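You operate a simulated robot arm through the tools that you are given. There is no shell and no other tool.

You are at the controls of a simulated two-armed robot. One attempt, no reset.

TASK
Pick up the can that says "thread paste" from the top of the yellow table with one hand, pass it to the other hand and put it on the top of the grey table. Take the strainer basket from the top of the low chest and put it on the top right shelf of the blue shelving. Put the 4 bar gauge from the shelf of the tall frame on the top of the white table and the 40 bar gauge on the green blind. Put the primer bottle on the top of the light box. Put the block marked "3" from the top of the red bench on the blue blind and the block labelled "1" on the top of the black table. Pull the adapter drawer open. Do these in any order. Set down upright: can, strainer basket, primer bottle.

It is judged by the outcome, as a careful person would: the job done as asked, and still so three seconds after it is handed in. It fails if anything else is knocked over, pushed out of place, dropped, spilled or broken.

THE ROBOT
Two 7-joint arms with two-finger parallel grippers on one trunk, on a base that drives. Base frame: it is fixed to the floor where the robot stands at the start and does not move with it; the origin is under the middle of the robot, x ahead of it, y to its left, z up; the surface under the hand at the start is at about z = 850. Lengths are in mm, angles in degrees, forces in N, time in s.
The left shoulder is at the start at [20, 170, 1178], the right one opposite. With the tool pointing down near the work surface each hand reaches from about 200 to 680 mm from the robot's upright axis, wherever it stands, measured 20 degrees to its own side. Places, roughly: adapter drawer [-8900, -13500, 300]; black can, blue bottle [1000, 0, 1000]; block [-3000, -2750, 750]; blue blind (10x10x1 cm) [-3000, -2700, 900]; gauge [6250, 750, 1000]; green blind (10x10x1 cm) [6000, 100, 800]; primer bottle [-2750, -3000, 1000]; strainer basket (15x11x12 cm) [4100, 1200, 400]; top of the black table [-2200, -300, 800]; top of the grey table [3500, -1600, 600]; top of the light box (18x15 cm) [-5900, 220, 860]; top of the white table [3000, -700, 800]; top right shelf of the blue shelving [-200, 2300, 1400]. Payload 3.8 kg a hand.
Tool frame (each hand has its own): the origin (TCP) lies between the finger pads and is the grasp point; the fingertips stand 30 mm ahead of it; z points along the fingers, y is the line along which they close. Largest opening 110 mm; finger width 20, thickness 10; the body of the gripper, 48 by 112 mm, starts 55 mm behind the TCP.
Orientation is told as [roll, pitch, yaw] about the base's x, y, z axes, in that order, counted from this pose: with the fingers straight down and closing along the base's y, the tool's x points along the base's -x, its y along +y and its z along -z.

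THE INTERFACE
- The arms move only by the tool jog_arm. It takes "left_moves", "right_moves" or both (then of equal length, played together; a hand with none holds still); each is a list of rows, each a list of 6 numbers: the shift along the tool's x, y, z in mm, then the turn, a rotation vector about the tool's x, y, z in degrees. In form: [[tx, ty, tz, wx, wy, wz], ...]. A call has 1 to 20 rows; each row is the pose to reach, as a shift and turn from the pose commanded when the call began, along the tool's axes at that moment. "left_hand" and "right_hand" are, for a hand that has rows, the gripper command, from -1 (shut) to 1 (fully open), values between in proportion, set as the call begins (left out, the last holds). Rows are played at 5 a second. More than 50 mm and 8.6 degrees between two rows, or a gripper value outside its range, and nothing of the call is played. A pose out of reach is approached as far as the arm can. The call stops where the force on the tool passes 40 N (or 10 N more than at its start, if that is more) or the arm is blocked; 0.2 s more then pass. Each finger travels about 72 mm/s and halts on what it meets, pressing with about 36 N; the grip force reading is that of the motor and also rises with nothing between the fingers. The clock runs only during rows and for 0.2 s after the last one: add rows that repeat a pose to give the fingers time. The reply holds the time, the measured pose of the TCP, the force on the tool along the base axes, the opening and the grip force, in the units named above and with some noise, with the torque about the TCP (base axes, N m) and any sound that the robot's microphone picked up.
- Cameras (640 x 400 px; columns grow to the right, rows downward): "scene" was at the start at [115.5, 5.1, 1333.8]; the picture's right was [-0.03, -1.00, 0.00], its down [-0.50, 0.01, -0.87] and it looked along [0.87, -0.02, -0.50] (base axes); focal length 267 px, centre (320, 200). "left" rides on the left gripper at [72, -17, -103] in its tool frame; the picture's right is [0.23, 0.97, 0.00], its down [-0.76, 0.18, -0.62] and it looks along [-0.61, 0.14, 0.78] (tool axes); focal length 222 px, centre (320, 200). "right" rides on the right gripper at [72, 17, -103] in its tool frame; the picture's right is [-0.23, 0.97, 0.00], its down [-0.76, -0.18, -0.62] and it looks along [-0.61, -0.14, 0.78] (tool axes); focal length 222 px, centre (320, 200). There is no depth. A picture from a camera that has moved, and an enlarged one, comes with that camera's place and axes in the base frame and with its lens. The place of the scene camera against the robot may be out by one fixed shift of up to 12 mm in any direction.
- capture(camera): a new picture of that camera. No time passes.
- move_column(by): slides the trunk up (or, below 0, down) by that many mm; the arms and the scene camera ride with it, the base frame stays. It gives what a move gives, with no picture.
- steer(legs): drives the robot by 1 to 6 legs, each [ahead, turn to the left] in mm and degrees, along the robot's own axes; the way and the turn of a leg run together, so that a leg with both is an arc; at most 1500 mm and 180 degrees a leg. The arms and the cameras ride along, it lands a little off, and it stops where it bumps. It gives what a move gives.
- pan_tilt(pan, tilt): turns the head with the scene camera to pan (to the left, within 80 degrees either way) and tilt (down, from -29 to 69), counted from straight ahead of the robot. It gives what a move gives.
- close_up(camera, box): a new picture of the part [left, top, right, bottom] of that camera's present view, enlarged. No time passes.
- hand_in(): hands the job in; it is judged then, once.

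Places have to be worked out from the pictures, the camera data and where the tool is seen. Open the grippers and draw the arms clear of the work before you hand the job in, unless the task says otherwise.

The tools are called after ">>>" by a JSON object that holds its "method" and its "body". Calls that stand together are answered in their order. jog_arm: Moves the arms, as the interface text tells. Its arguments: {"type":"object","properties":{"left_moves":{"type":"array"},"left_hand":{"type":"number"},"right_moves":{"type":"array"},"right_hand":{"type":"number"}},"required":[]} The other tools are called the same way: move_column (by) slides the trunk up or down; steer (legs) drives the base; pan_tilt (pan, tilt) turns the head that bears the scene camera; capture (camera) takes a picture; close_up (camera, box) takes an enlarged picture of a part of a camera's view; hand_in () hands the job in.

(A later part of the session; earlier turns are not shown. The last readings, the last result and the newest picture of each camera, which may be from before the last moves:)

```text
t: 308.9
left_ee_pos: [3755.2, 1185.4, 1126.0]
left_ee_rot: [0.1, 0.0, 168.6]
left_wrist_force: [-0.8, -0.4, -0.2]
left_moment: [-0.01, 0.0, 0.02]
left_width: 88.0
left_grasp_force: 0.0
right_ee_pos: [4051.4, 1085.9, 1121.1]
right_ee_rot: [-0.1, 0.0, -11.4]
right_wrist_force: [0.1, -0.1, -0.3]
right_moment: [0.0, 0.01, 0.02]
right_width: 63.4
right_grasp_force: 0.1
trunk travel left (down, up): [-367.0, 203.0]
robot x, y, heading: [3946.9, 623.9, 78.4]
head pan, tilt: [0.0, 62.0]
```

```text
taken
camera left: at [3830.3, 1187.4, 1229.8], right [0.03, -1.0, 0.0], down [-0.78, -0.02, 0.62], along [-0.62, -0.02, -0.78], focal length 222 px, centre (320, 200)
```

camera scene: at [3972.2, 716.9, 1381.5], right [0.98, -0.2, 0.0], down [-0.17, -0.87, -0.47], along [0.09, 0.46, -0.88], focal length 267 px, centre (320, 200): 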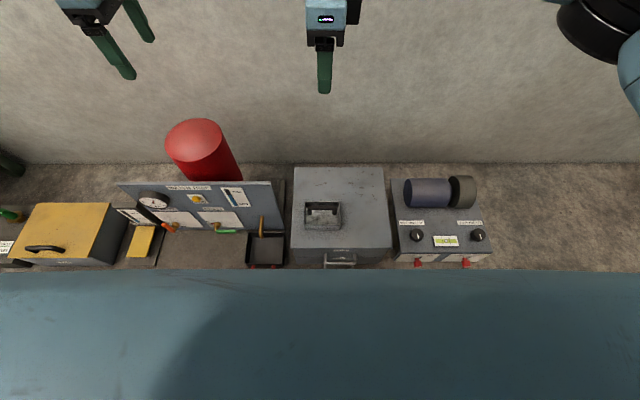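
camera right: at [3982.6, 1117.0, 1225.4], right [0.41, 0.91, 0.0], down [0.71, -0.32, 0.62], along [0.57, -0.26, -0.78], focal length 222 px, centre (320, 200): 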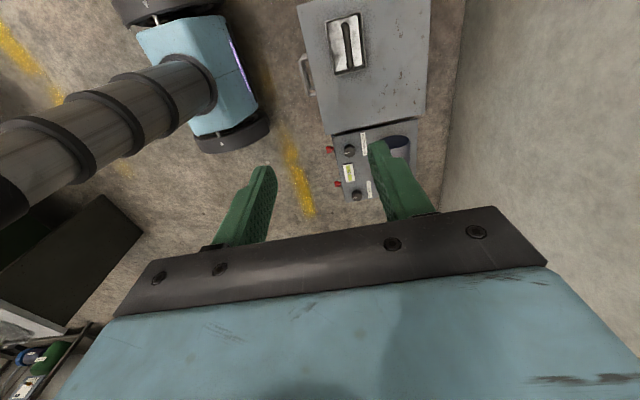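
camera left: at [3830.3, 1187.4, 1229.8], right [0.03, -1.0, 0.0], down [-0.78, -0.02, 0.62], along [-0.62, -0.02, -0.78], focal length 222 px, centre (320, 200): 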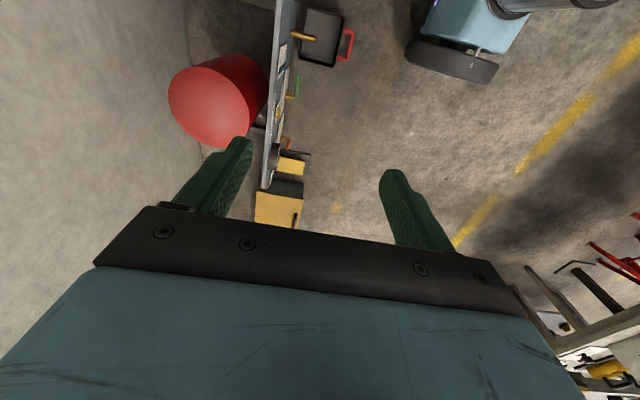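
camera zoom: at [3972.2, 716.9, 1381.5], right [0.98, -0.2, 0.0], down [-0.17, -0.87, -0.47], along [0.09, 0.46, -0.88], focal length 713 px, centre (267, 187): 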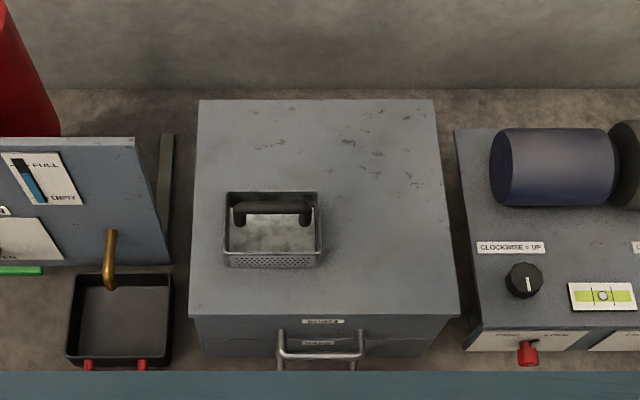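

The handle's centre triangulates to ≈ [4066, 1170, 442], so the chest top is near z = 322. I creep 40 mm ahead and lower the trunk all the way.

>>> {"method": "steer", "body": {"legs": [[40, 0]]}}

>>> {"method": "move_column", "body": {"by": -360}}

>>> {"method": "capture", "body": {"camera": "right"}}

>>> {"method": "capture", "body": {"camera": "scene"}}

```text
t: 309.8
left_ee_pos: [3764.1, 1224.4, 1126.2]
left_ee_rot: [0.2, 0.0, 168.6]
left_wrist_force: [-0.1, 1.0, 0.0]
left_moment: [-0.02, 0.01, 0.05]
left_width: 88.1
left_grasp_force: 0.0
right_ee_pos: [4058.4, 1127.8, 1120.9]
right_ee_rot: [-0.2, -0.1, -11.4]
right_wrist_force: [0.3, 0.8, -0.4]
right_moment: [-0.03, 0.03, 0.01]
right_width: 63.4
right_grasp_force: 0.1
trunk travel left (down, up): [-367.0, 203.0]
robot x, y, heading: [3958.7, 662.9, 78.4]
head pan, tilt: [0.0, 62.0]
```

```text
t: 313.3
left_ee_pos: [3762.3, 1223.6, 766.4]
left_ee_rot: [0.2, 0.0, 168.7]
left_wrist_force: [-0.3, 0.6, -1.0]
left_moment: [0.02, 0.0, -0.01]
left_width: 87.9
left_grasp_force: 0.0
right_ee_pos: [4059.5, 1125.1, 760.5]
right_ee_rot: [0.0, 0.0, -11.4]
right_wrist_force: [0.3, 0.4, 0.5]
right_moment: [-0.01, -0.03, -0.03]
right_width: 63.3
right_grasp_force: 0.1
trunk travel left (down, up): [-7.0, 563.0]
robot x, y, heading: [3959.4, 666.7, 78.9]
head pan, tilt: [0.0, 62.0]
```

```text
taken
camera right: at [3990.7, 1155.6, 865.6], right [0.42, 0.91, 0.0], down [0.71, -0.32, 0.62], along [0.57, -0.26, -0.78], focal length 222 px, centre (320, 200)
```

right: 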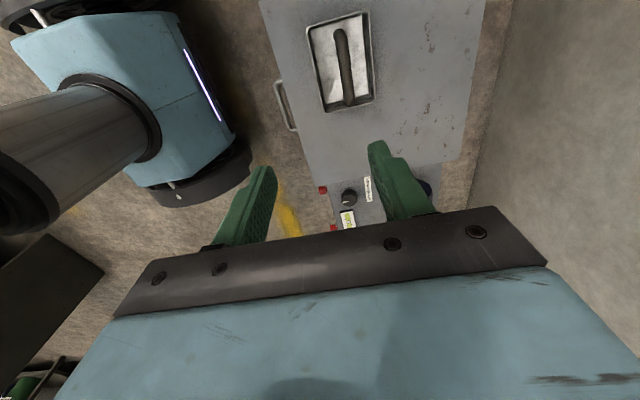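

```text
taken
camera scene: at [3980.1, 755.4, 1021.6], right [0.98, -0.2, 0.0], down [-0.17, -0.87, -0.47], along [0.09, 0.46, -0.88], focal length 267 px, centre (320, 200)
```

scene: 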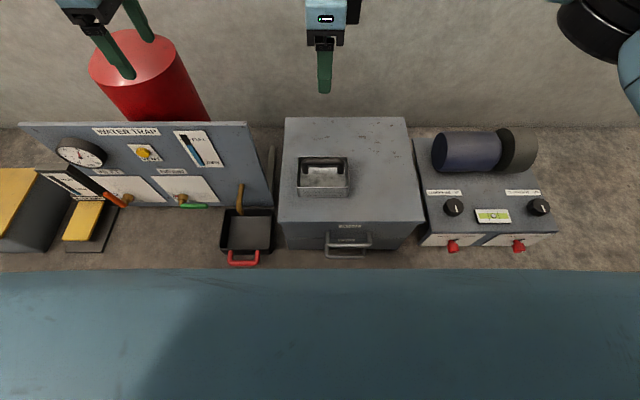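

I zoom in with both cameras to fix the handle's place and height better.

>>> {"method": "close_up", "body": {"camera": "scene", "box": [280, 140, 370, 210]}}

>>> {"method": "close_up", "body": {"camera": "right", "box": [280, 0, 400, 120]}}

```text
5.71 times, centred on (325, 175) of scene
camera zoom: at [3980.1, 755.4, 1021.6], right [0.98, -0.2, 0.0], down [-0.17, -0.87, -0.47], along [0.09, 0.46, -0.88], focal length 1528 px, centre (291, 343)
```

zoom: 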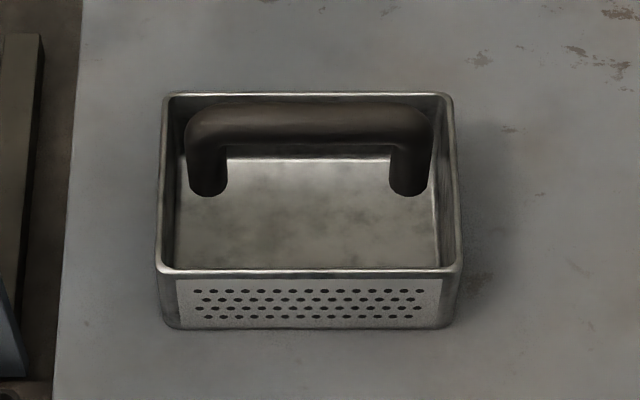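

```text
3.33 times, centred on (340, 60) of right
camera zoom: at [3990.7, 1155.6, 865.6], right [0.42, 0.91, 0.0], down [0.71, -0.32, 0.62], along [0.57, -0.26, -0.78], focal length 740 px, centre (253, 667)
```

zoom: 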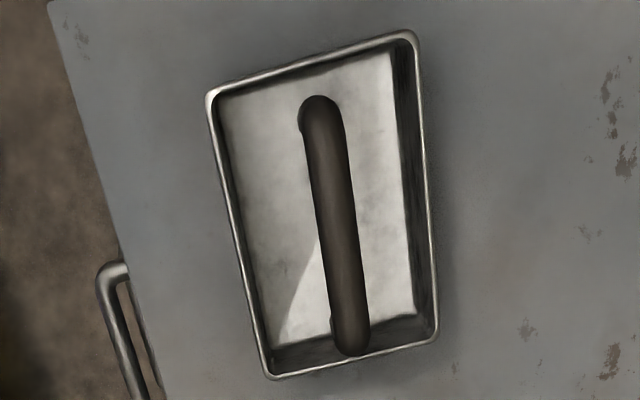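

Handle bar: centre ≈ [4065, 1169.5], top z ≈ 440; basket rim ≈ 380. I bring the right hand over it and go down to 40 mm above the grasp height.

>>> {"method": "jog_arm", "body": {"right_moves": [[2, 22, 0, 0, 0, 0], [3.4, 44.6, 0, 0, 0, 0], [3.4, 44.6, 45, 0, 0, 0], [3.4, 44.6, 90, 0, 0, 0], [3.4, 44.6, 135, 0, 0, 0], [3.4, 44.6, 180, 0, 0, 0], [3.4, 44.6, 225, 0, 0, 0], [3.4, 44.6, 260, 0, 0, 0], [3.4, 44.6, 280, 0, 0, 0], [3.4, 44.6, 280, 0, 0, 0]], "right_hand": 0.15}}

>>> {"method": "capture", "body": {"camera": "right"}}

>>> {"method": "close_up", "body": {"camera": "scene", "box": [240, 80, 420, 230]}}

```text
t: 315.5
left_ee_pos: [3764.3, 1222.4, 766.6]
left_ee_rot: [0.2, 0.0, 168.7]
left_wrist_force: [-0.3, 0.7, 0.6]
left_moment: [-0.03, 0.0, 0.04]
left_width: 88.2
left_grasp_force: 0.0
right_ee_pos: [4065.1, 1169.6, 481.1]
right_ee_rot: [-0.2, -0.1, -11.4]
right_wrist_force: [0.5, -0.7, 0.7]
right_moment: [-0.01, -0.02, -0.01]
right_width: 63.4
right_grasp_force: 0.1
trunk travel left (down, up): [-7.0, 563.0]
robot x, y, heading: [3962.5, 663.0, 78.6]
head pan, tilt: [0.0, 62.0]
```

```text
taken
camera right: at [3996.2, 1199.8, 585.5], right [0.41, 0.91, 0.0], down [0.71, -0.32, 0.62], along [0.57, -0.26, -0.78], focal length 222 px, centre (320, 200)
```

right: 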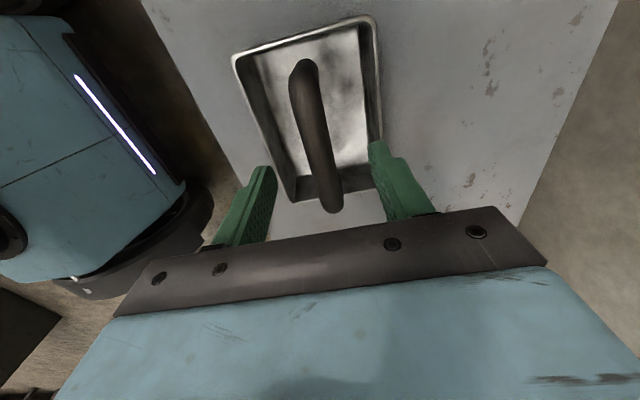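

```text
2.67 times, centred on (330, 155) of scene
camera zoom: at [3980.0, 755.5, 1021.5], right [0.98, -0.2, 0.0], down [-0.17, -0.87, -0.47], along [0.09, 0.46, -0.88], focal length 713 px, centre (293, 320)
```

zoom: 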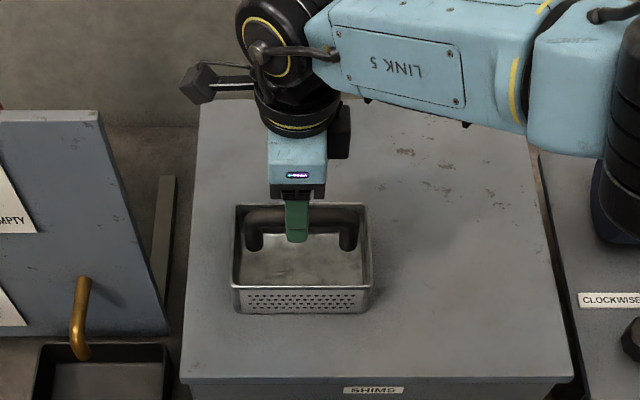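

Well aligned. I lower the last 44 mm so the bar lies between the pads.

>>> {"method": "jog_arm", "body": {"right_moves": [[0, 0, 15, 0, 0, 0], [0, 0, 30, 0, 0, 0], [0, 0, 40, 0, 0, 0], [0, 0, 44, 0, 0, 0]], "right_hand": 0.15}}

>>> {"method": "jog_arm", "body": {"right_moves": [[0, 0, 0, 0, 0, 0], [0, 0, 0, 0, 0, 0], [0, 0, 0, 0, 0, 0], [0, 0, 0, 0, 0, 0], [0, 0, 0, 0, 0, 0]], "right_hand": -1}}

>>> {"method": "capture", "body": {"camera": "right"}}

>>> {"method": "close_up", "body": {"camera": "scene", "box": [240, 80, 420, 230]}}

```text
t: 316.5
left_ee_pos: [3763.3, 1222.6, 766.1]
left_ee_rot: [0.1, 0.0, 168.6]
left_wrist_force: [-0.4, -0.6, -0.7]
left_moment: [0.01, 0.01, 0.0]
left_width: 87.8
left_grasp_force: 0.0
right_ee_pos: [4064.8, 1169.7, 437.1]
right_ee_rot: [-0.1, -0.1, -11.5]
right_wrist_force: [-0.2, -1.0, 0.9]
right_moment: [0.0, -0.01, 0.01]
right_width: 63.2
right_grasp_force: 0.1
trunk travel left (down, up): [-7.0, 563.0]
robot x, y, heading: [3959.6, 664.7, 78.3]
head pan, tilt: [0.0, 62.0]
```

```text
t: 317.7
left_ee_pos: [3764.0, 1223.3, 766.6]
left_ee_rot: [0.2, 0.0, 168.5]
left_wrist_force: [0.4, -0.1, -0.3]
left_moment: [-0.01, -0.02, 0.0]
left_width: 88.1
left_grasp_force: 0.1
right_ee_pos: [4064.7, 1168.1, 438.2]
right_ee_rot: [-0.1, 0.0, -11.4]
right_wrist_force: [-0.4, -0.3, -0.8]
right_moment: [0.03, 0.09, 0.0]
right_width: 19.2
right_grasp_force: 35.7
trunk travel left (down, up): [-7.0, 563.0]
robot x, y, heading: [3959.3, 666.1, 78.7]
head pan, tilt: [0.0, 62.0]
```

```text
taken
camera right: at [3996.4, 1199.5, 541.7], right [0.42, 0.91, 0.0], down [0.71, -0.32, 0.62], along [0.57, -0.26, -0.78], focal length 222 px, centre (320, 200)
```

right: 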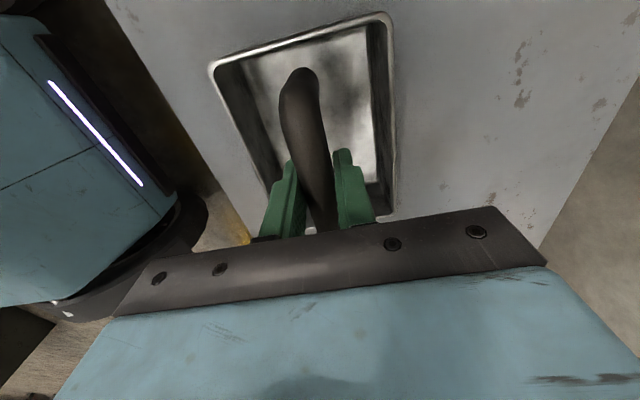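

```text
2.67 times, centred on (330, 155) of scene
camera zoom: at [3980.1, 755.5, 1021.5], right [0.98, -0.2, 0.0], down [-0.17, -0.87, -0.47], along [0.09, 0.46, -0.88], focal length 713 px, centre (293, 320)
```

zoom: 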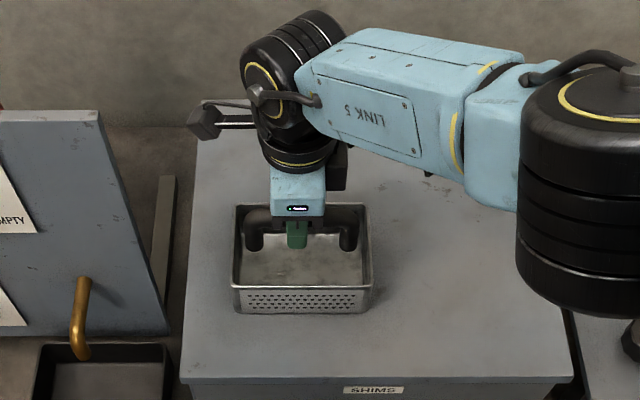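

The handle is gripped (19 mm, 36 N). I lift with the trunk.

>>> {"method": "move_column", "body": {"by": 120}}

>>> {"method": "close_up", "body": {"camera": "scene", "box": [240, 80, 420, 230]}}

>>> {"method": "capture", "body": {"camera": "right"}}

```text
t: 319.2
left_ee_pos: [3763.6, 1223.6, 886.3]
left_ee_rot: [0.2, 0.0, 168.7]
left_wrist_force: [-0.5, -0.1, -0.3]
left_moment: [0.0, -0.02, -0.02]
left_width: 88.0
left_grasp_force: 0.1
right_ee_pos: [4063.9, 1170.1, 558.0]
right_ee_rot: [0.0, 0.0, -11.3]
right_wrist_force: [0.3, -0.1, -3.3]
right_moment: [0.02, 0.04, 0.0]
right_width: 19.3
right_grasp_force: 36.2
trunk travel left (down, up): [-127.0, 443.0]
robot x, y, heading: [3957.9, 664.9, 78.7]
head pan, tilt: [0.0, 62.0]
```

```text
2.67 times, centred on (330, 155) of scene
camera zoom: at [3980.1, 755.8, 1141.4], right [0.98, -0.2, 0.0], down [-0.17, -0.87, -0.47], along [0.09, 0.46, -0.88], focal length 713 px, centre (293, 320)
```

zoom: 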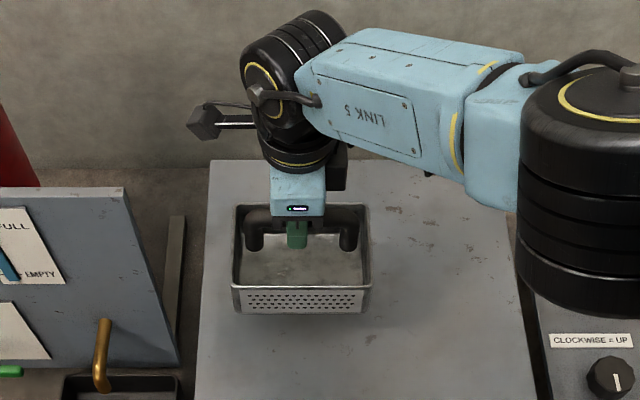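

```text
taken
camera right: at [3996.4, 1199.6, 661.5], right [0.42, 0.91, 0.0], down [0.71, -0.32, 0.62], along [0.57, -0.26, -0.78], focal length 222 px, centre (320, 200)
```

right: 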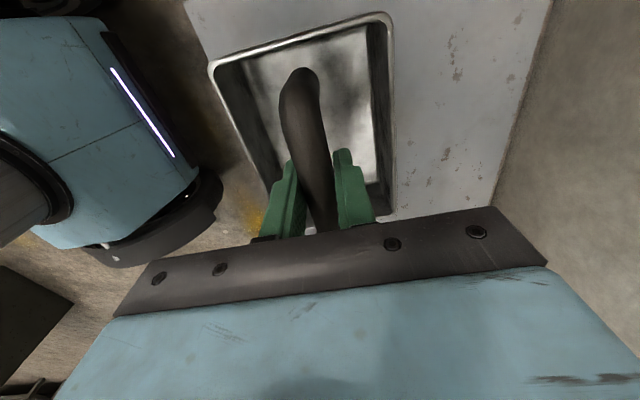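

The basket is lifted (3.3 N). I raise it further with trunk and arm before driving.

>>> {"method": "move_column", "body": {"by": 240}}

>>> {"method": "jog_arm", "body": {"right_moves": [[0, -5, -38, 0, 0, 0], [0, -10, -76, 0, 0, 0], [0, -20, -114, 0, 0, 0], [0, -30, -152, 0, 0, 0], [0, -45, -190, 0, 0, 0], [0, -60, -228, 0, 0, 0], [0, -80, -265, 0, 0, 0], [0, -100, -300, 0, 0, 0], [0, -100, -300, 0, 0, 0]], "right_hand": -1}}

>>> {"method": "steer", "body": {"legs": [[-380, 0], [0, 90], [1500, 0]]}}

>>> {"method": "pan_tilt", "body": {"pan": 0, "tilt": 25}}

>>> {"method": "capture", "body": {"camera": "scene"}}

>>> {"method": "capture", "body": {"camera": "right"}}

```text
t: 321.7
left_ee_pos: [3762.1, 1224.4, 1125.9]
left_ee_rot: [0.1, -0.1, 168.6]
left_wrist_force: [0.7, 0.3, 0.5]
left_moment: [-0.03, 0.03, -0.04]
left_width: 88.1
left_grasp_force: 0.1
right_ee_pos: [4065.4, 1170.1, 796.9]
right_ee_rot: [-0.1, 0.0, -11.4]
right_wrist_force: [-0.5, 0.4, -2.7]
right_moment: [0.03, 0.02, -0.05]
right_width: 19.2
right_grasp_force: 36.2
trunk travel left (down, up): [-367.0, 203.0]
robot x, y, heading: [3959.8, 664.8, 78.7]
head pan, tilt: [0.0, 62.0]
```

```text
t: 323.7
left_ee_pos: [3763.0, 1223.5, 1126.2]
left_ee_rot: [0.1, 0.1, 168.6]
left_wrist_force: [-0.9, -0.1, 0.0]
left_moment: [0.0, -0.04, -0.02]
left_width: 87.9
left_grasp_force: 0.1
right_ee_pos: [4045.0, 1071.1, 1099.0]
right_ee_rot: [-0.1, 0.0, -11.4]
right_wrist_force: [-0.3, 0.1, -2.2]
right_moment: [0.03, 0.03, -0.01]
right_width: 19.1
right_grasp_force: 36.7
trunk travel left (down, up): [-367.0, 203.0]
robot x, y, heading: [3960.2, 662.0, 78.3]
head pan, tilt: [0.0, 62.0]
```

```text
t: 337.0
left_ee_pos: [1853.4, 414.5, 1126.1]
left_ee_rot: [0.1, 0.1, -102.1]
left_wrist_force: [0.3, -0.8, 0.1]
left_moment: [-0.02, -0.01, -0.02]
left_width: 88.0
left_grasp_force: 0.1
right_ee_pos: [2009.8, 695.5, 1098.0]
right_ee_rot: [-0.1, 0.1, 77.9]
right_wrist_force: [1.4, -0.5, -2.4]
right_moment: [-0.07, 0.02, 0.05]
right_width: 19.1
right_grasp_force: 35.9
trunk travel left (down, up): [-367.0, 203.0]
robot x, y, heading: [2414.1, 604.0, 167.6]
head pan, tilt: [0.0, 62.0]
```

```text
t: 338.0
left_ee_pos: [1853.9, 414.9, 1126.1]
left_ee_rot: [0.2, 0.0, -102.1]
left_wrist_force: [-0.3, 0.4, 0.2]
left_moment: [-0.02, -0.02, 0.03]
left_width: 88.0
left_grasp_force: 0.1
right_ee_pos: [2010.1, 693.7, 1098.1]
right_ee_rot: [0.0, 0.0, 77.9]
right_wrist_force: [-0.4, 0.2, -2.5]
right_moment: [-0.04, -0.03, 0.02]
right_width: 19.2
right_grasp_force: 36.3
trunk travel left (down, up): [-367.0, 203.0]
robot x, y, heading: [2415.2, 604.7, 167.9]
head pan, tilt: [0.0, 25.0]
```

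```text
taken
camera scene: at [2308.8, 634.9, 1433.7], right [0.21, 0.98, 0.0], down [0.41, -0.09, -0.91], along [-0.89, 0.19, -0.42], focal length 267 px, centre (320, 200)
```

scene: 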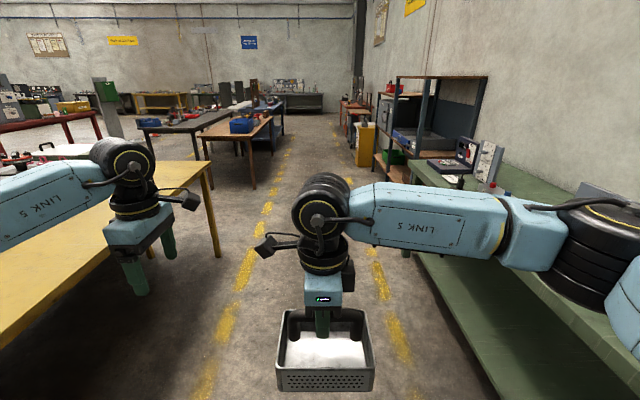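

```text
taken
camera right: at [1977.3, 626.5, 1202.3], right [-0.9, 0.43, 0.0], down [0.33, 0.71, 0.62], along [0.27, 0.56, -0.78], focal length 222 px, centre (320, 200)
```

right: 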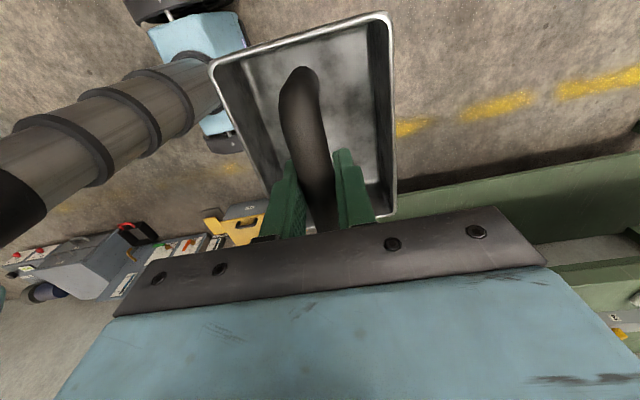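

The way is clear; I bear slightly left, away from the green bench, and drive on to in front of the blue shelving, then turn to face it.

>>> {"method": "steer", "body": {"legs": [[0, 5], [1500, 0], [0, -5], [1420, 0], [0, -90]]}}

>>> {"method": "move_column", "body": {"by": 200}}

>>> {"method": "pan_tilt", "body": {"pan": 0, "tilt": 10}}

>>> {"method": "capture", "body": {"camera": "scene"}}

>>> {"method": "capture", "body": {"camera": "right"}}

```text
t: 356.9
left_ee_pos: [-673.0, 1621.7, 1125.4]
left_ee_rot: [0.1, -0.1, 169.4]
left_wrist_force: [-0.6, 0.1, 0.0]
left_moment: [-0.03, -0.01, 0.02]
left_width: 88.1
left_grasp_force: 0.1
right_ee_pos: [-389.8, 1473.8, 1098.9]
right_ee_rot: [-0.1, 0.1, -10.6]
right_wrist_force: [0.4, -0.1, -1.3]
right_moment: [0.0, 0.02, -0.01]
right_width: 19.2
right_grasp_force: 35.9
trunk travel left (down, up): [-367.0, 203.0]
robot x, y, heading: [-469.1, 1065.2, 79.5]
head pan, tilt: [0.0, 25.0]
```

```text
t: 359.1
left_ee_pos: [-673.9, 1623.1, 1325.6]
left_ee_rot: [0.1, 0.0, 169.4]
left_wrist_force: [0.1, -0.4, 0.0]
left_moment: [-0.01, 0.01, 0.01]
left_width: 88.1
left_grasp_force: 0.2
right_ee_pos: [-390.1, 1473.6, 1298.4]
right_ee_rot: [-0.2, 0.0, -10.7]
right_wrist_force: [0.2, 0.1, -2.3]
right_moment: [0.02, 0.0, -0.02]
right_width: 19.1
right_grasp_force: 35.8
trunk travel left (down, up): [-567.0, 3.0]
robot x, y, heading: [-472.2, 1066.6, 79.6]
head pan, tilt: [0.0, 25.0]
```

```text
t: 359.9
left_ee_pos: [-673.4, 1623.0, 1326.3]
left_ee_rot: [0.1, -0.1, 169.3]
left_wrist_force: [-0.4, -0.2, -0.7]
left_moment: [0.03, 0.01, 0.0]
left_width: 87.8
left_grasp_force: 0.1
right_ee_pos: [-390.6, 1472.8, 1297.6]
right_ee_rot: [-0.1, 0.0, -10.6]
right_wrist_force: [0.0, 0.3, -3.0]
right_moment: [0.01, 0.02, 0.02]
right_width: 19.1
right_grasp_force: 36.1
trunk travel left (down, up): [-567.0, 3.0]
robot x, y, heading: [-470.2, 1065.9, 79.5]
head pan, tilt: [0.0, 10.0]
```

```text
taken
camera scene: at [-445.5, 1185.8, 1658.1], right [0.98, -0.18, 0.0], down [-0.03, -0.17, -0.98], along [0.18, 0.97, -0.17], focal length 267 px, centre (320, 200)
```

scene: 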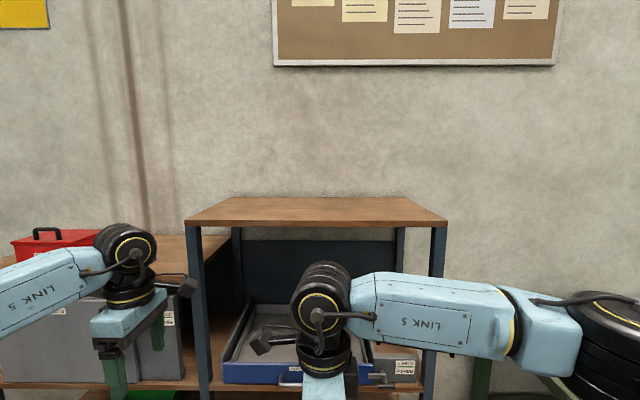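

```text
taken
camera right: at [-458.8, 1503.4, 1402.2], right [0.4, 0.92, 0.0], down [0.72, -0.31, 0.62], along [0.57, -0.25, -0.78], focal length 222 px, centre (320, 200)
```

right: 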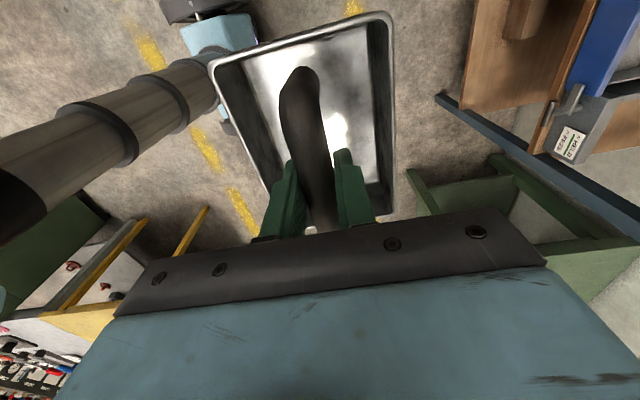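

The top right shelf is empty; its front edge runs from about [-753, 2190] to [182, 2031] at z ≈ 1410. I raise the basket well above that height and tuck the left hand back, so it stays clear of the shelving.

>>> {"method": "jog_arm", "body": {"left_moves": [[0, 25, 0, 0, 0, 8.2], [0, 51, 0, 0, 0, 16.4], [0, 76, 0, 0, 0, 24.6], [0, 102, 0, 0, 0, 32.8], [0, 127, 0, 0, 0, 41], [0, 153, 0, 0, 0, 49.2], [0, 178, 0, 0, 0, 57.4], [0, 204, 0, 0, 0, 65.6], [0, 229, 0, 0, 0, 73.8], [0, 255, 0, 0, 0, 82], [0, 275, 0, 0, 0, 90], [0, 275, 0, 0, 0, 90]], "right_moves": [[0, 0, -25, 0, 0, 0], [0, 0, -50, 0, 0, 0], [0, 0, -75, 0, 0, 0], [0, 0, -100, 0, 0, 0], [0, 0, -125, 0, 0, 0], [0, 0, -150, 0, 0, 0], [0, 0, -175, 0, 0, 0], [0, 0, -200, 0, 0, 0], [0, 0, -225, 0, 0, 0], [0, 0, -250, 0, 0, 0], [0, 0, -275, 0, 0, 0], [0, 0, -275, 0, 0, 0]], "left_hand": 0.6, "right_hand": -1}}

>>> {"method": "capture", "body": {"camera": "scene"}}

>>> {"method": "capture", "body": {"camera": "right"}}

```text
t: 362.5
left_ee_pos: [-726.7, 1373.0, 1330.6]
left_ee_rot: [-0.1, 0.2, 79.3]
left_wrist_force: [1.1, 0.2, -0.1]
left_moment: [0.01, -0.02, -0.03]
left_width: 87.9
left_grasp_force: 0.0
left hand out of reach, approached as far as the arm can: row 11, 12
right_ee_pos: [-389.4, 1475.7, 1574.4]
right_ee_rot: [-0.1, -0.1, -10.5]
right_wrist_force: [-0.7, 0.1, -2.2]
right_moment: [0.01, 0.05, -0.02]
right_width: 19.1
right_grasp_force: 36.5
trunk travel left (down, up): [-567.0, 3.0]
robot x, y, heading: [-469.6, 1067.4, 79.4]
head pan, tilt: [0.0, 10.0]
```

```text
taken
camera scene: at [-445.2, 1186.2, 1658.1], right [0.98, -0.18, 0.0], down [-0.03, -0.17, -0.98], along [0.18, 0.97, -0.17], focal length 267 px, centre (320, 200)
```

scene: 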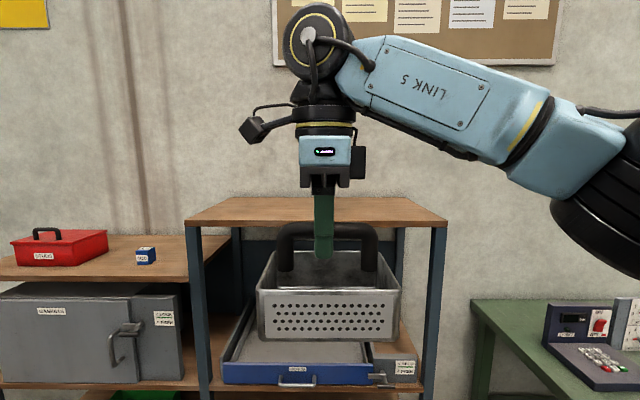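

```text
taken
camera right: at [-458.0, 1504.3, 1677.7], right [0.4, 0.92, 0.0], down [0.72, -0.31, 0.62], along [0.57, -0.25, -0.78], focal length 222 px, centre (320, 200)
```

right: 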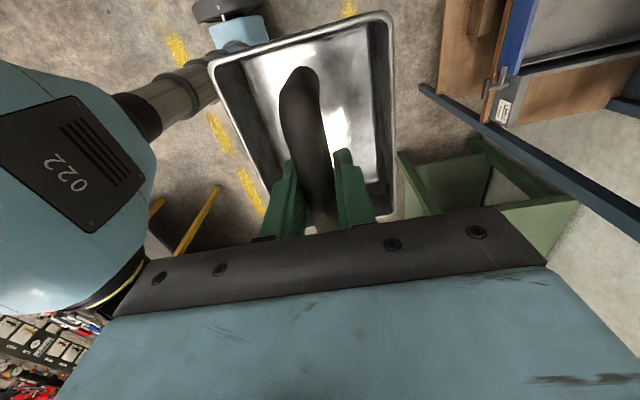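

The basket (bottom at z ≈ 1457) is now above the shelf level and the left hand is tucked. I drive 620 mm toward the shelving and check.

>>> {"method": "steer", "body": {"legs": [[620, 0]]}}

>>> {"method": "pan_tilt", "body": {"pan": 0, "tilt": 30}}

>>> {"method": "capture", "body": {"camera": "scene"}}

>>> {"method": "capture", "body": {"camera": "right"}}

>>> {"method": "capture", "body": {"camera": "left"}}

```text
t: 365.9
left_ee_pos: [-612.8, 1978.5, 1330.3]
left_ee_rot: [0.0, 0.3, 79.4]
left_wrist_force: [0.6, 0.2, 0.2]
left_moment: [0.01, -0.02, 0.0]
left_width: 88.0
left_grasp_force: 0.2
right_ee_pos: [-274.7, 2079.9, 1573.2]
right_ee_rot: [0.0, 0.0, -10.8]
right_wrist_force: [1.1, -0.2, -2.8]
right_moment: [0.0, 0.03, -0.04]
right_width: 19.4
right_grasp_force: 36.5
trunk travel left (down, up): [-567.0, 3.0]
robot x, y, heading: [-356.0, 1668.6, 79.4]
head pan, tilt: [0.0, 10.0]
```

```text
t: 366.8
left_ee_pos: [-611.9, 1977.8, 1330.7]
left_ee_rot: [0.1, 0.3, 79.4]
left_wrist_force: [0.3, 0.4, -0.2]
left_moment: [0.01, 0.03, -0.03]
left_width: 88.0
left_grasp_force: 0.1
right_ee_pos: [-275.1, 2078.5, 1574.3]
right_ee_rot: [-0.1, 0.0, -10.7]
right_wrist_force: [-0.7, -0.4, -2.6]
right_moment: [0.01, 0.01, -0.04]
right_width: 19.2
right_grasp_force: 35.8
trunk travel left (down, up): [-567.0, 3.0]
robot x, y, heading: [-357.6, 1671.8, 79.2]
head pan, tilt: [0.0, 30.0]
```

```text
taken
camera scene: at [-332.1, 1788.5, 1625.9], right [0.98, -0.19, 0.0], down [-0.09, -0.49, -0.87], along [0.16, 0.85, -0.5], focal length 267 px, centre (320, 200)
```

scene: 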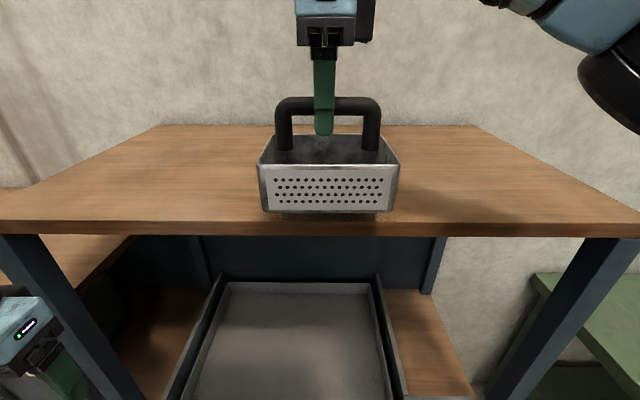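

```text
taken
camera right: at [-344.2, 2108.9, 1677.7], right [0.4, 0.92, 0.0], down [0.72, -0.31, 0.62], along [0.57, -0.25, -0.78], focal length 222 px, centre (320, 200)
```

right: 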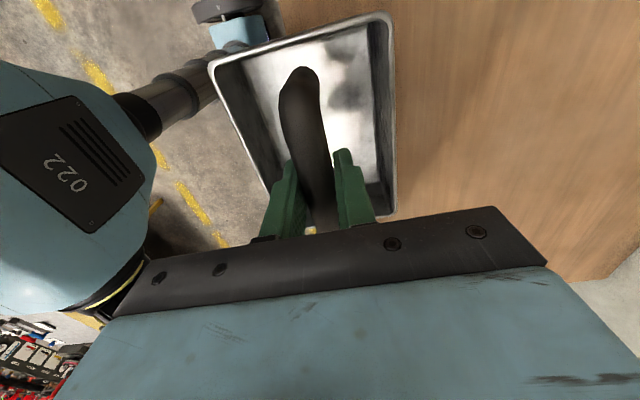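

```text
taken
camera left: at [-608.5, 1904.3, 1434.6], right [-1.0, -0.04, 0.0], down [-0.03, 0.78, 0.62], along [-0.03, 0.62, -0.78], focal length 222 px, centre (320, 200)
```

left: 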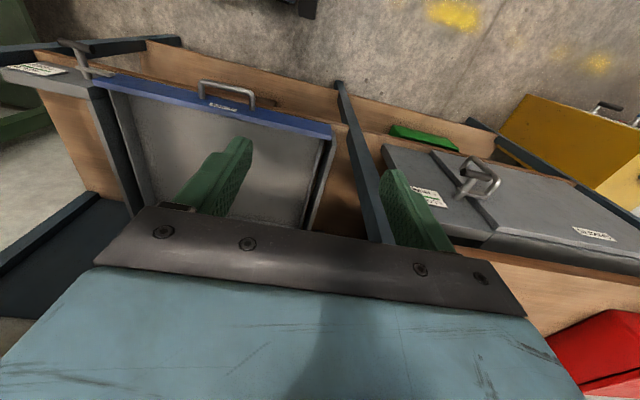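

The shelf top is free; its edge is 438 mm ahead of the robot. I drive 90 mm more, then reach 65 mm ahead so the basket is wholly over the board.

>>> {"method": "steer", "body": {"legs": [[90, 0]]}}

>>> {"method": "jog_arm", "body": {"right_moves": [[0, 22, 0, 0, 0, 0], [0, 44, 0, 0, 0, 0], [0, 65, 0, 0, 0, 0], [0, 65, 0, 0, 0, 0]], "right_hand": -1}}

>>> {"method": "capture", "body": {"camera": "scene"}}

>>> {"method": "capture", "body": {"camera": "right"}}

```text
t: 367.9
left_ee_pos: [-596.6, 2065.3, 1330.8]
left_ee_rot: [0.0, 0.1, 79.4]
left_wrist_force: [0.4, 0.1, 0.7]
left_moment: [-0.01, -0.03, 0.03]
left_width: 87.7
left_grasp_force: 0.1
right_ee_pos: [-259.4, 2167.5, 1573.1]
right_ee_rot: [-0.2, -0.1, -10.6]
right_wrist_force: [0.6, 0.1, -2.9]
right_moment: [0.0, 0.0, 0.0]
right_width: 19.2
right_grasp_force: 36.1
trunk travel left (down, up): [-567.0, 3.0]
robot x, y, heading: [-342.1, 1760.4, 79.2]
head pan, tilt: [0.0, 30.0]
```

```text
t: 368.9
left_ee_pos: [-595.7, 2065.8, 1329.8]
left_ee_rot: [0.0, 0.2, 79.3]
left_wrist_force: [-0.9, -1.1, -0.2]
left_moment: [-0.01, 0.0, -0.01]
left_width: 88.2
left_grasp_force: 0.0
right_ee_pos: [-247.2, 2230.1, 1573.8]
right_ee_rot: [0.0, 0.0, -10.6]
right_wrist_force: [0.4, 0.3, -2.3]
right_moment: [0.0, 0.04, -0.03]
right_width: 18.9
right_grasp_force: 35.9
trunk travel left (down, up): [-567.0, 3.0]
robot x, y, heading: [-337.6, 1755.3, 79.4]
head pan, tilt: [0.0, 30.0]
```

```text
taken
camera scene: at [-315.4, 1875.6, 1625.9], right [0.98, -0.18, 0.0], down [-0.09, -0.49, -0.87], along [0.16, 0.85, -0.5], focal length 267 px, centre (320, 200)
```

scene: 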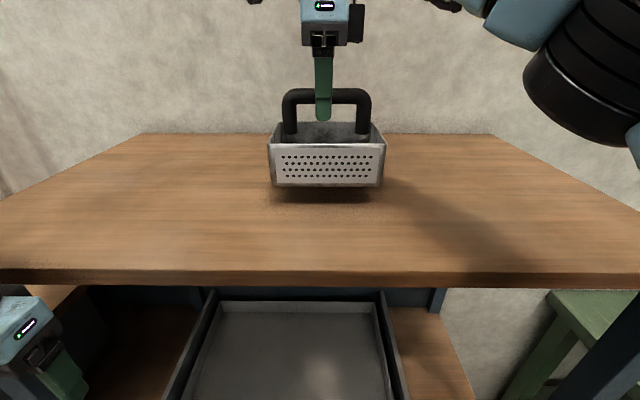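

```text
taken
camera right: at [-315.4, 2260.0, 1677.8], right [0.4, 0.92, 0.0], down [0.72, -0.31, 0.62], along [0.57, -0.25, -0.78], focal length 222 px, centre (320, 200)
```

right: 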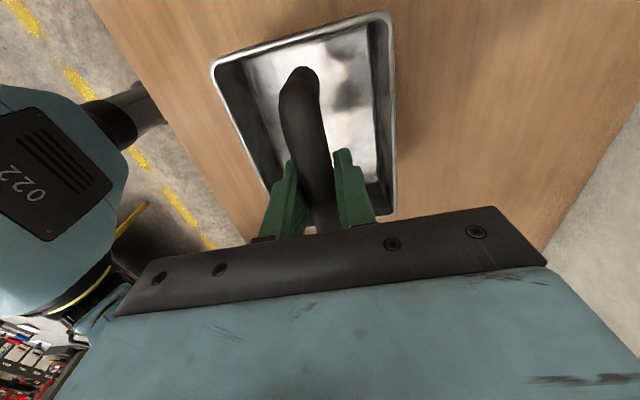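

The basket hangs over the board, well inside the edge. I lower it 38 mm, then feel for contact.

>>> {"method": "jog_arm", "body": {"right_moves": [[0, 0, 12, 0, 0, 0], [0, 0, 24, 0, 0, 0], [0, 0, 34, 0, 0, 0], [0, 0, 38, 0, 0, 0], [0, 0, 38, 0, 0, 0]], "right_hand": -1}}

>>> {"method": "close_up", "body": {"camera": "scene", "box": [220, 60, 440, 240]}}

```text
t: 370.1
left_ee_pos: [-595.7, 2065.5, 1330.8]
left_ee_rot: [0.0, 0.2, 79.4]
left_wrist_force: [0.4, 0.7, -0.3]
left_moment: [0.02, -0.02, -0.04]
left_width: 88.1
left_grasp_force: 0.1
right_ee_pos: [-248.0, 2230.3, 1537.0]
right_ee_rot: [0.1, 0.1, -10.8]
right_wrist_force: [1.3, 6.6, 21.6]
right_moment: [-0.01, -0.37, 0.08]
right_width: 19.3
right_grasp_force: 35.7
trunk travel left (down, up): [-567.0, 3.0]
robot x, y, heading: [-340.8, 1761.4, 79.2]
head pan, tilt: [0.0, 30.0]
```

```text
2.22 times, centred on (330, 150) of scene
camera zoom: at [-315.7, 1876.2, 1626.1], right [0.98, -0.18, 0.0], down [-0.09, -0.49, -0.87], along [0.16, 0.85, -0.5], focal length 594 px, centre (298, 311)
```

zoom: 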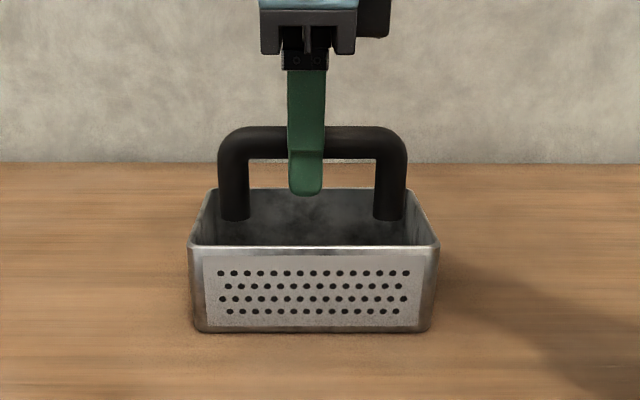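

The basket stands on the board (22 N). I ease up 1.5 mm, open, and lift the hand straight off.

>>> {"method": "jog_arm", "body": {"right_moves": [[0, 0, -1, 0, 0, 0], [0, 0, -1.5, 0, 0, 0]], "right_hand": -1}}

>>> {"method": "jog_arm", "body": {"right_moves": [[0, 0, 0, 0, 0, 0], [0, 0, 0, 0, 0, 0], [0, 0, 0, 0, 0, 0], [0, 0, 0, 0, 0, 0]], "right_hand": 0.15}}

>>> {"method": "jog_arm", "body": {"right_moves": [[0, 0, -15, 0, 0, 0], [0, 0, -35, 0, 0, 0], [0, 0, -60, 0, 0, 0], [0, 0, -80, 0, 0, 0]], "right_hand": 0.15}}

>>> {"method": "close_up", "body": {"camera": "scene", "box": [180, 30, 460, 290]}}

```text
t: 370.7
left_ee_pos: [-595.4, 2066.5, 1330.4]
left_ee_rot: [0.0, 0.2, 79.4]
left_wrist_force: [0.6, 0.5, -0.1]
left_moment: [0.0, 0.02, -0.01]
left_width: 88.2
left_grasp_force: 0.1
right_ee_pos: [-247.7, 2230.8, 1537.7]
right_ee_rot: [-0.1, 0.1, -10.6]
right_wrist_force: [2.5, 6.0, 20.3]
right_moment: [0.15, 0.53, 0.04]
right_width: 19.0
right_grasp_force: 35.7
trunk travel left (down, up): [-567.0, 3.0]
robot x, y, heading: [-340.7, 1761.0, 79.1]
head pan, tilt: [0.0, 30.0]
```

```text
t: 371.7
left_ee_pos: [-595.6, 2065.6, 1331.0]
left_ee_rot: [0.0, 0.2, 79.4]
left_wrist_force: [0.2, 0.6, 0.1]
left_moment: [-0.03, -0.01, -0.01]
left_width: 88.0
left_grasp_force: 0.0
right_ee_pos: [-246.7, 2230.2, 1535.7]
right_ee_rot: [0.0, -0.1, -10.6]
right_wrist_force: [0.0, 0.7, 0.1]
right_moment: [0.03, -0.02, 0.03]
right_width: 63.3
right_grasp_force: 0.1
trunk travel left (down, up): [-567.0, 3.0]
robot x, y, heading: [-343.2, 1757.6, 79.1]
head pan, tilt: [0.0, 30.0]
```

```text
t: 372.7
left_ee_pos: [-596.5, 2064.7, 1331.6]
left_ee_rot: [0.0, 0.2, 79.4]
left_wrist_force: [0.6, -0.7, 0.6]
left_moment: [-0.02, -0.02, -0.03]
left_width: 87.8
left_grasp_force: 0.0
right_ee_pos: [-248.7, 2230.7, 1619.3]
right_ee_rot: [0.1, 0.0, -10.6]
right_wrist_force: [-0.7, -0.1, -0.5]
right_moment: [0.0, 0.01, -0.01]
right_width: 63.4
right_grasp_force: 0.1
trunk travel left (down, up): [-567.0, 3.0]
robot x, y, heading: [-341.5, 1757.2, 79.3]
head pan, tilt: [0.0, 30.0]
```

```text
1.54 times, centred on (320, 160) of scene
camera zoom: at [-317.2, 1875.4, 1626.0], right [0.98, -0.18, 0.0], down [-0.09, -0.49, -0.87], along [0.16, 0.85, -0.5], focal length 411 px, centre (320, 262)
```

zoom: 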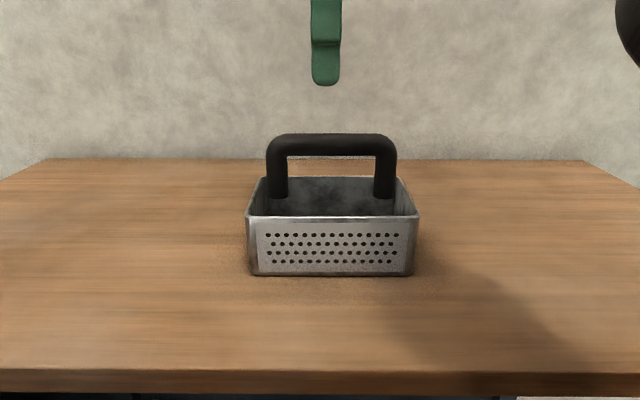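

The basket stands upright on the top right shelf. I back away, lower the trunk and look around for the way to the red bench.

>>> {"method": "steer", "body": {"legs": [[-600, 0]]}}

>>> {"method": "move_column", "body": {"by": -250}}

>>> {"method": "jog_arm", "body": {"right_moves": [[0, -10, 35, 0, 0, -8.2], [0, -20, 70, 0, 0, -16.4], [0, -30, 105, 0, 0, -24.6], [0, -40, 140, 0, 0, -32.8], [0, -50, 170, 0, 0, -41], [0, -60, 200, 0, 0, -49.2], [0, -60, 230, 0, 0, -57.4], [0, -60, 250, 0, 0, -65.6], [0, -60, 260, 0, 0, -73.8], [0, -60, 260, 0, 0, -82], [0, -60, 260, 0, 0, -90]], "right_hand": 0.6}}

>>> {"method": "pan_tilt", "body": {"pan": 75, "tilt": 15}}

>>> {"method": "capture", "body": {"camera": "scene"}}

```text
t: 376.1
left_ee_pos: [-707.9, 1468.7, 1332.2]
left_ee_rot: [0.0, 0.2, 79.4]
left_wrist_force: [-0.5, -0.2, 0.4]
left_moment: [0.0, -0.01, 0.01]
left_width: 88.0
left_grasp_force: 0.1
right_ee_pos: [-359.8, 1635.3, 1618.1]
right_ee_rot: [0.0, 0.0, -10.5]
right_wrist_force: [0.2, 0.4, -0.2]
right_moment: [-0.02, -0.02, -0.03]
right_width: 63.6
right_grasp_force: 0.1
trunk travel left (down, up): [-567.0, 3.0]
robot x, y, heading: [-450.5, 1165.0, 79.4]
head pan, tilt: [0.0, 30.0]
```

```text
t: 378.7
left_ee_pos: [-708.4, 1469.0, 1082.2]
left_ee_rot: [0.1, 0.2, 79.5]
left_wrist_force: [-0.5, 0.2, 0.7]
left_moment: [-0.01, 0.0, -0.02]
left_width: 88.0
left_grasp_force: 0.0
right_ee_pos: [-358.6, 1634.0, 1367.8]
right_ee_rot: [0.1, 0.0, -10.6]
right_wrist_force: [0.4, -0.7, -0.3]
right_moment: [0.0, 0.01, 0.01]
right_width: 63.3
right_grasp_force: 0.1
trunk travel left (down, up): [-317.0, 253.0]
robot x, y, heading: [-448.8, 1160.7, 79.1]
head pan, tilt: [0.0, 30.0]
```

```text
t: 381.1
left_ee_pos: [-708.3, 1468.3, 1080.3]
left_ee_rot: [0.0, 0.2, 79.4]
left_wrist_force: [-0.2, 0.6, 0.0]
left_moment: [-0.01, 0.01, 0.0]
left_width: 88.3
left_grasp_force: 0.1
right_ee_pos: [-370.2, 1577.0, 1107.6]
right_ee_rot: [0.0, 0.1, 79.6]
right_wrist_force: [-0.5, -0.6, 0.4]
right_moment: [0.01, 0.05, 0.0]
right_width: 88.1
right_grasp_force: 0.0
trunk travel left (down, up): [-317.0, 253.0]
robot x, y, heading: [-451.4, 1162.8, 79.4]
head pan, tilt: [0.0, 30.0]
```

```text
t: 382.5
left_ee_pos: [-708.2, 1468.8, 1081.4]
left_ee_rot: [0.0, 0.3, 79.4]
left_wrist_force: [0.3, 0.0, -0.4]
left_moment: [0.03, 0.0, 0.0]
left_width: 87.8
left_grasp_force: 0.1
right_ee_pos: [-369.9, 1576.3, 1108.0]
right_ee_rot: [0.1, 0.0, 79.5]
right_wrist_force: [-0.2, -0.3, -0.5]
right_moment: [-0.01, 0.0, 0.0]
right_width: 87.7
right_grasp_force: 0.1
trunk travel left (down, up): [-317.0, 253.0]
robot x, y, heading: [-451.2, 1161.8, 79.2]
head pan, tilt: [75.0, 15.0]
```

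```text
taken
camera scene: at [-528.6, 1231.1, 1400.1], right [0.43, 0.9, 0.0], down [0.23, -0.11, -0.97], along [-0.87, 0.42, -0.26], focal length 267 px, centre (320, 200)
```

scene: 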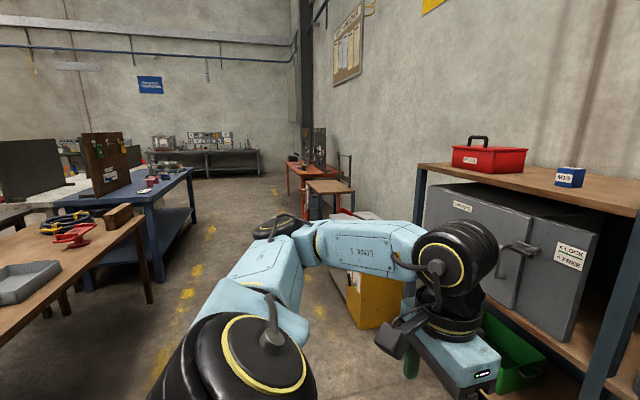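

I back up to the open floor near the start point and look toward the red bench, to the left and behind.

>>> {"method": "steer", "body": {"legs": [[-850, 0], [0, 100]]}}

>>> {"method": "pan_tilt", "body": {"pan": 30, "tilt": 15}}

>>> {"method": "capture", "body": {"camera": "scene"}}

>>> {"method": "pan_tilt", "body": {"pan": 78, "tilt": 15}}

>>> {"method": "capture", "body": {"camera": "scene"}}

```text
t: 391.3
left_ee_pos: [-868.0, 13.2, 1080.1]
left_ee_rot: [0.0, 0.1, 179.0]
left_wrist_force: [-0.7, 1.2, 0.1]
left_moment: [0.0, 0.0, -0.01]
left_width: 88.0
left_grasp_force: 0.0
right_ee_pos: [-1029.4, 327.9, 1108.5]
right_ee_rot: [-0.1, 0.0, 178.8]
right_wrist_force: [-0.2, -0.5, 0.4]
right_moment: [0.03, -0.04, 0.0]
right_width: 88.1
right_grasp_force: 0.0
trunk travel left (down, up): [-317.0, 253.0]
robot x, y, heading: [-609.0, 313.2, 178.9]
head pan, tilt: [75.0, 15.0]
```

```text
t: 392.4
left_ee_pos: [-867.4, 12.7, 1080.1]
left_ee_rot: [0.0, 0.2, 179.0]
left_wrist_force: [0.3, -0.1, -0.7]
left_moment: [0.02, 0.04, -0.01]
left_width: 88.0
left_grasp_force: 0.1
right_ee_pos: [-1030.0, 327.4, 1107.4]
right_ee_rot: [-0.1, 0.0, 178.9]
right_wrist_force: [-0.5, -0.3, -0.7]
right_moment: [-0.02, 0.02, -0.01]
right_width: 87.8
right_grasp_force: 0.1
trunk travel left (down, up): [-317.0, 253.0]
robot x, y, heading: [-606.1, 317.2, 178.7]
head pan, tilt: [30.0, 15.0]
```

```text
taken
camera scene: at [-707.0, 279.2, 1400.1], right [-0.48, 0.87, 0.0], down [0.23, 0.13, -0.97], along [-0.85, -0.47, -0.26], focal length 267 px, centre (320, 200)
```

scene: 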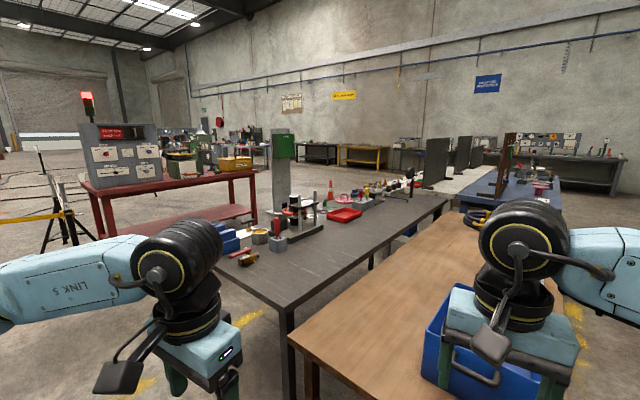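

```text
t: 393.6
left_ee_pos: [-868.3, 13.1, 1080.7]
left_ee_rot: [0.0, 0.3, 179.0]
left_wrist_force: [0.4, -0.9, 0.0]
left_moment: [0.01, -0.01, -0.03]
left_width: 88.4
left_grasp_force: 0.0
right_ee_pos: [-1029.5, 329.2, 1107.2]
right_ee_rot: [0.0, 0.0, 178.9]
right_wrist_force: [0.7, 0.3, -0.1]
right_moment: [0.01, 0.03, 0.02]
right_width: 88.1
right_grasp_force: 0.0
trunk travel left (down, up): [-317.0, 253.0]
robot x, y, heading: [-609.3, 315.6, 179.0]
head pan, tilt: [78.0, 15.0]
```

```text
taken
camera scene: at [-646.4, 233.5, 1400.1], right [-0.97, 0.23, 0.0], down [0.06, 0.25, -0.97], along [-0.22, -0.94, -0.26], focal length 267 px, centre (320, 200)
```

scene: 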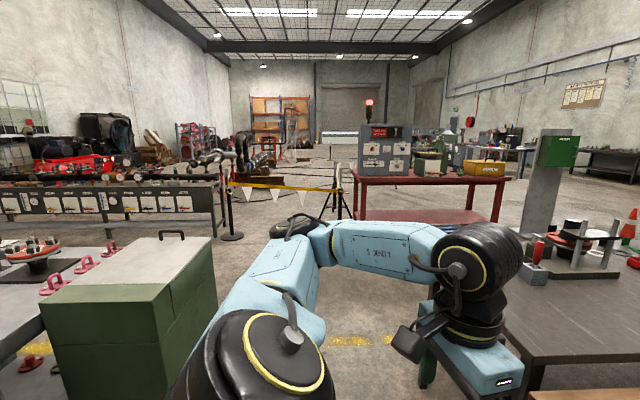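

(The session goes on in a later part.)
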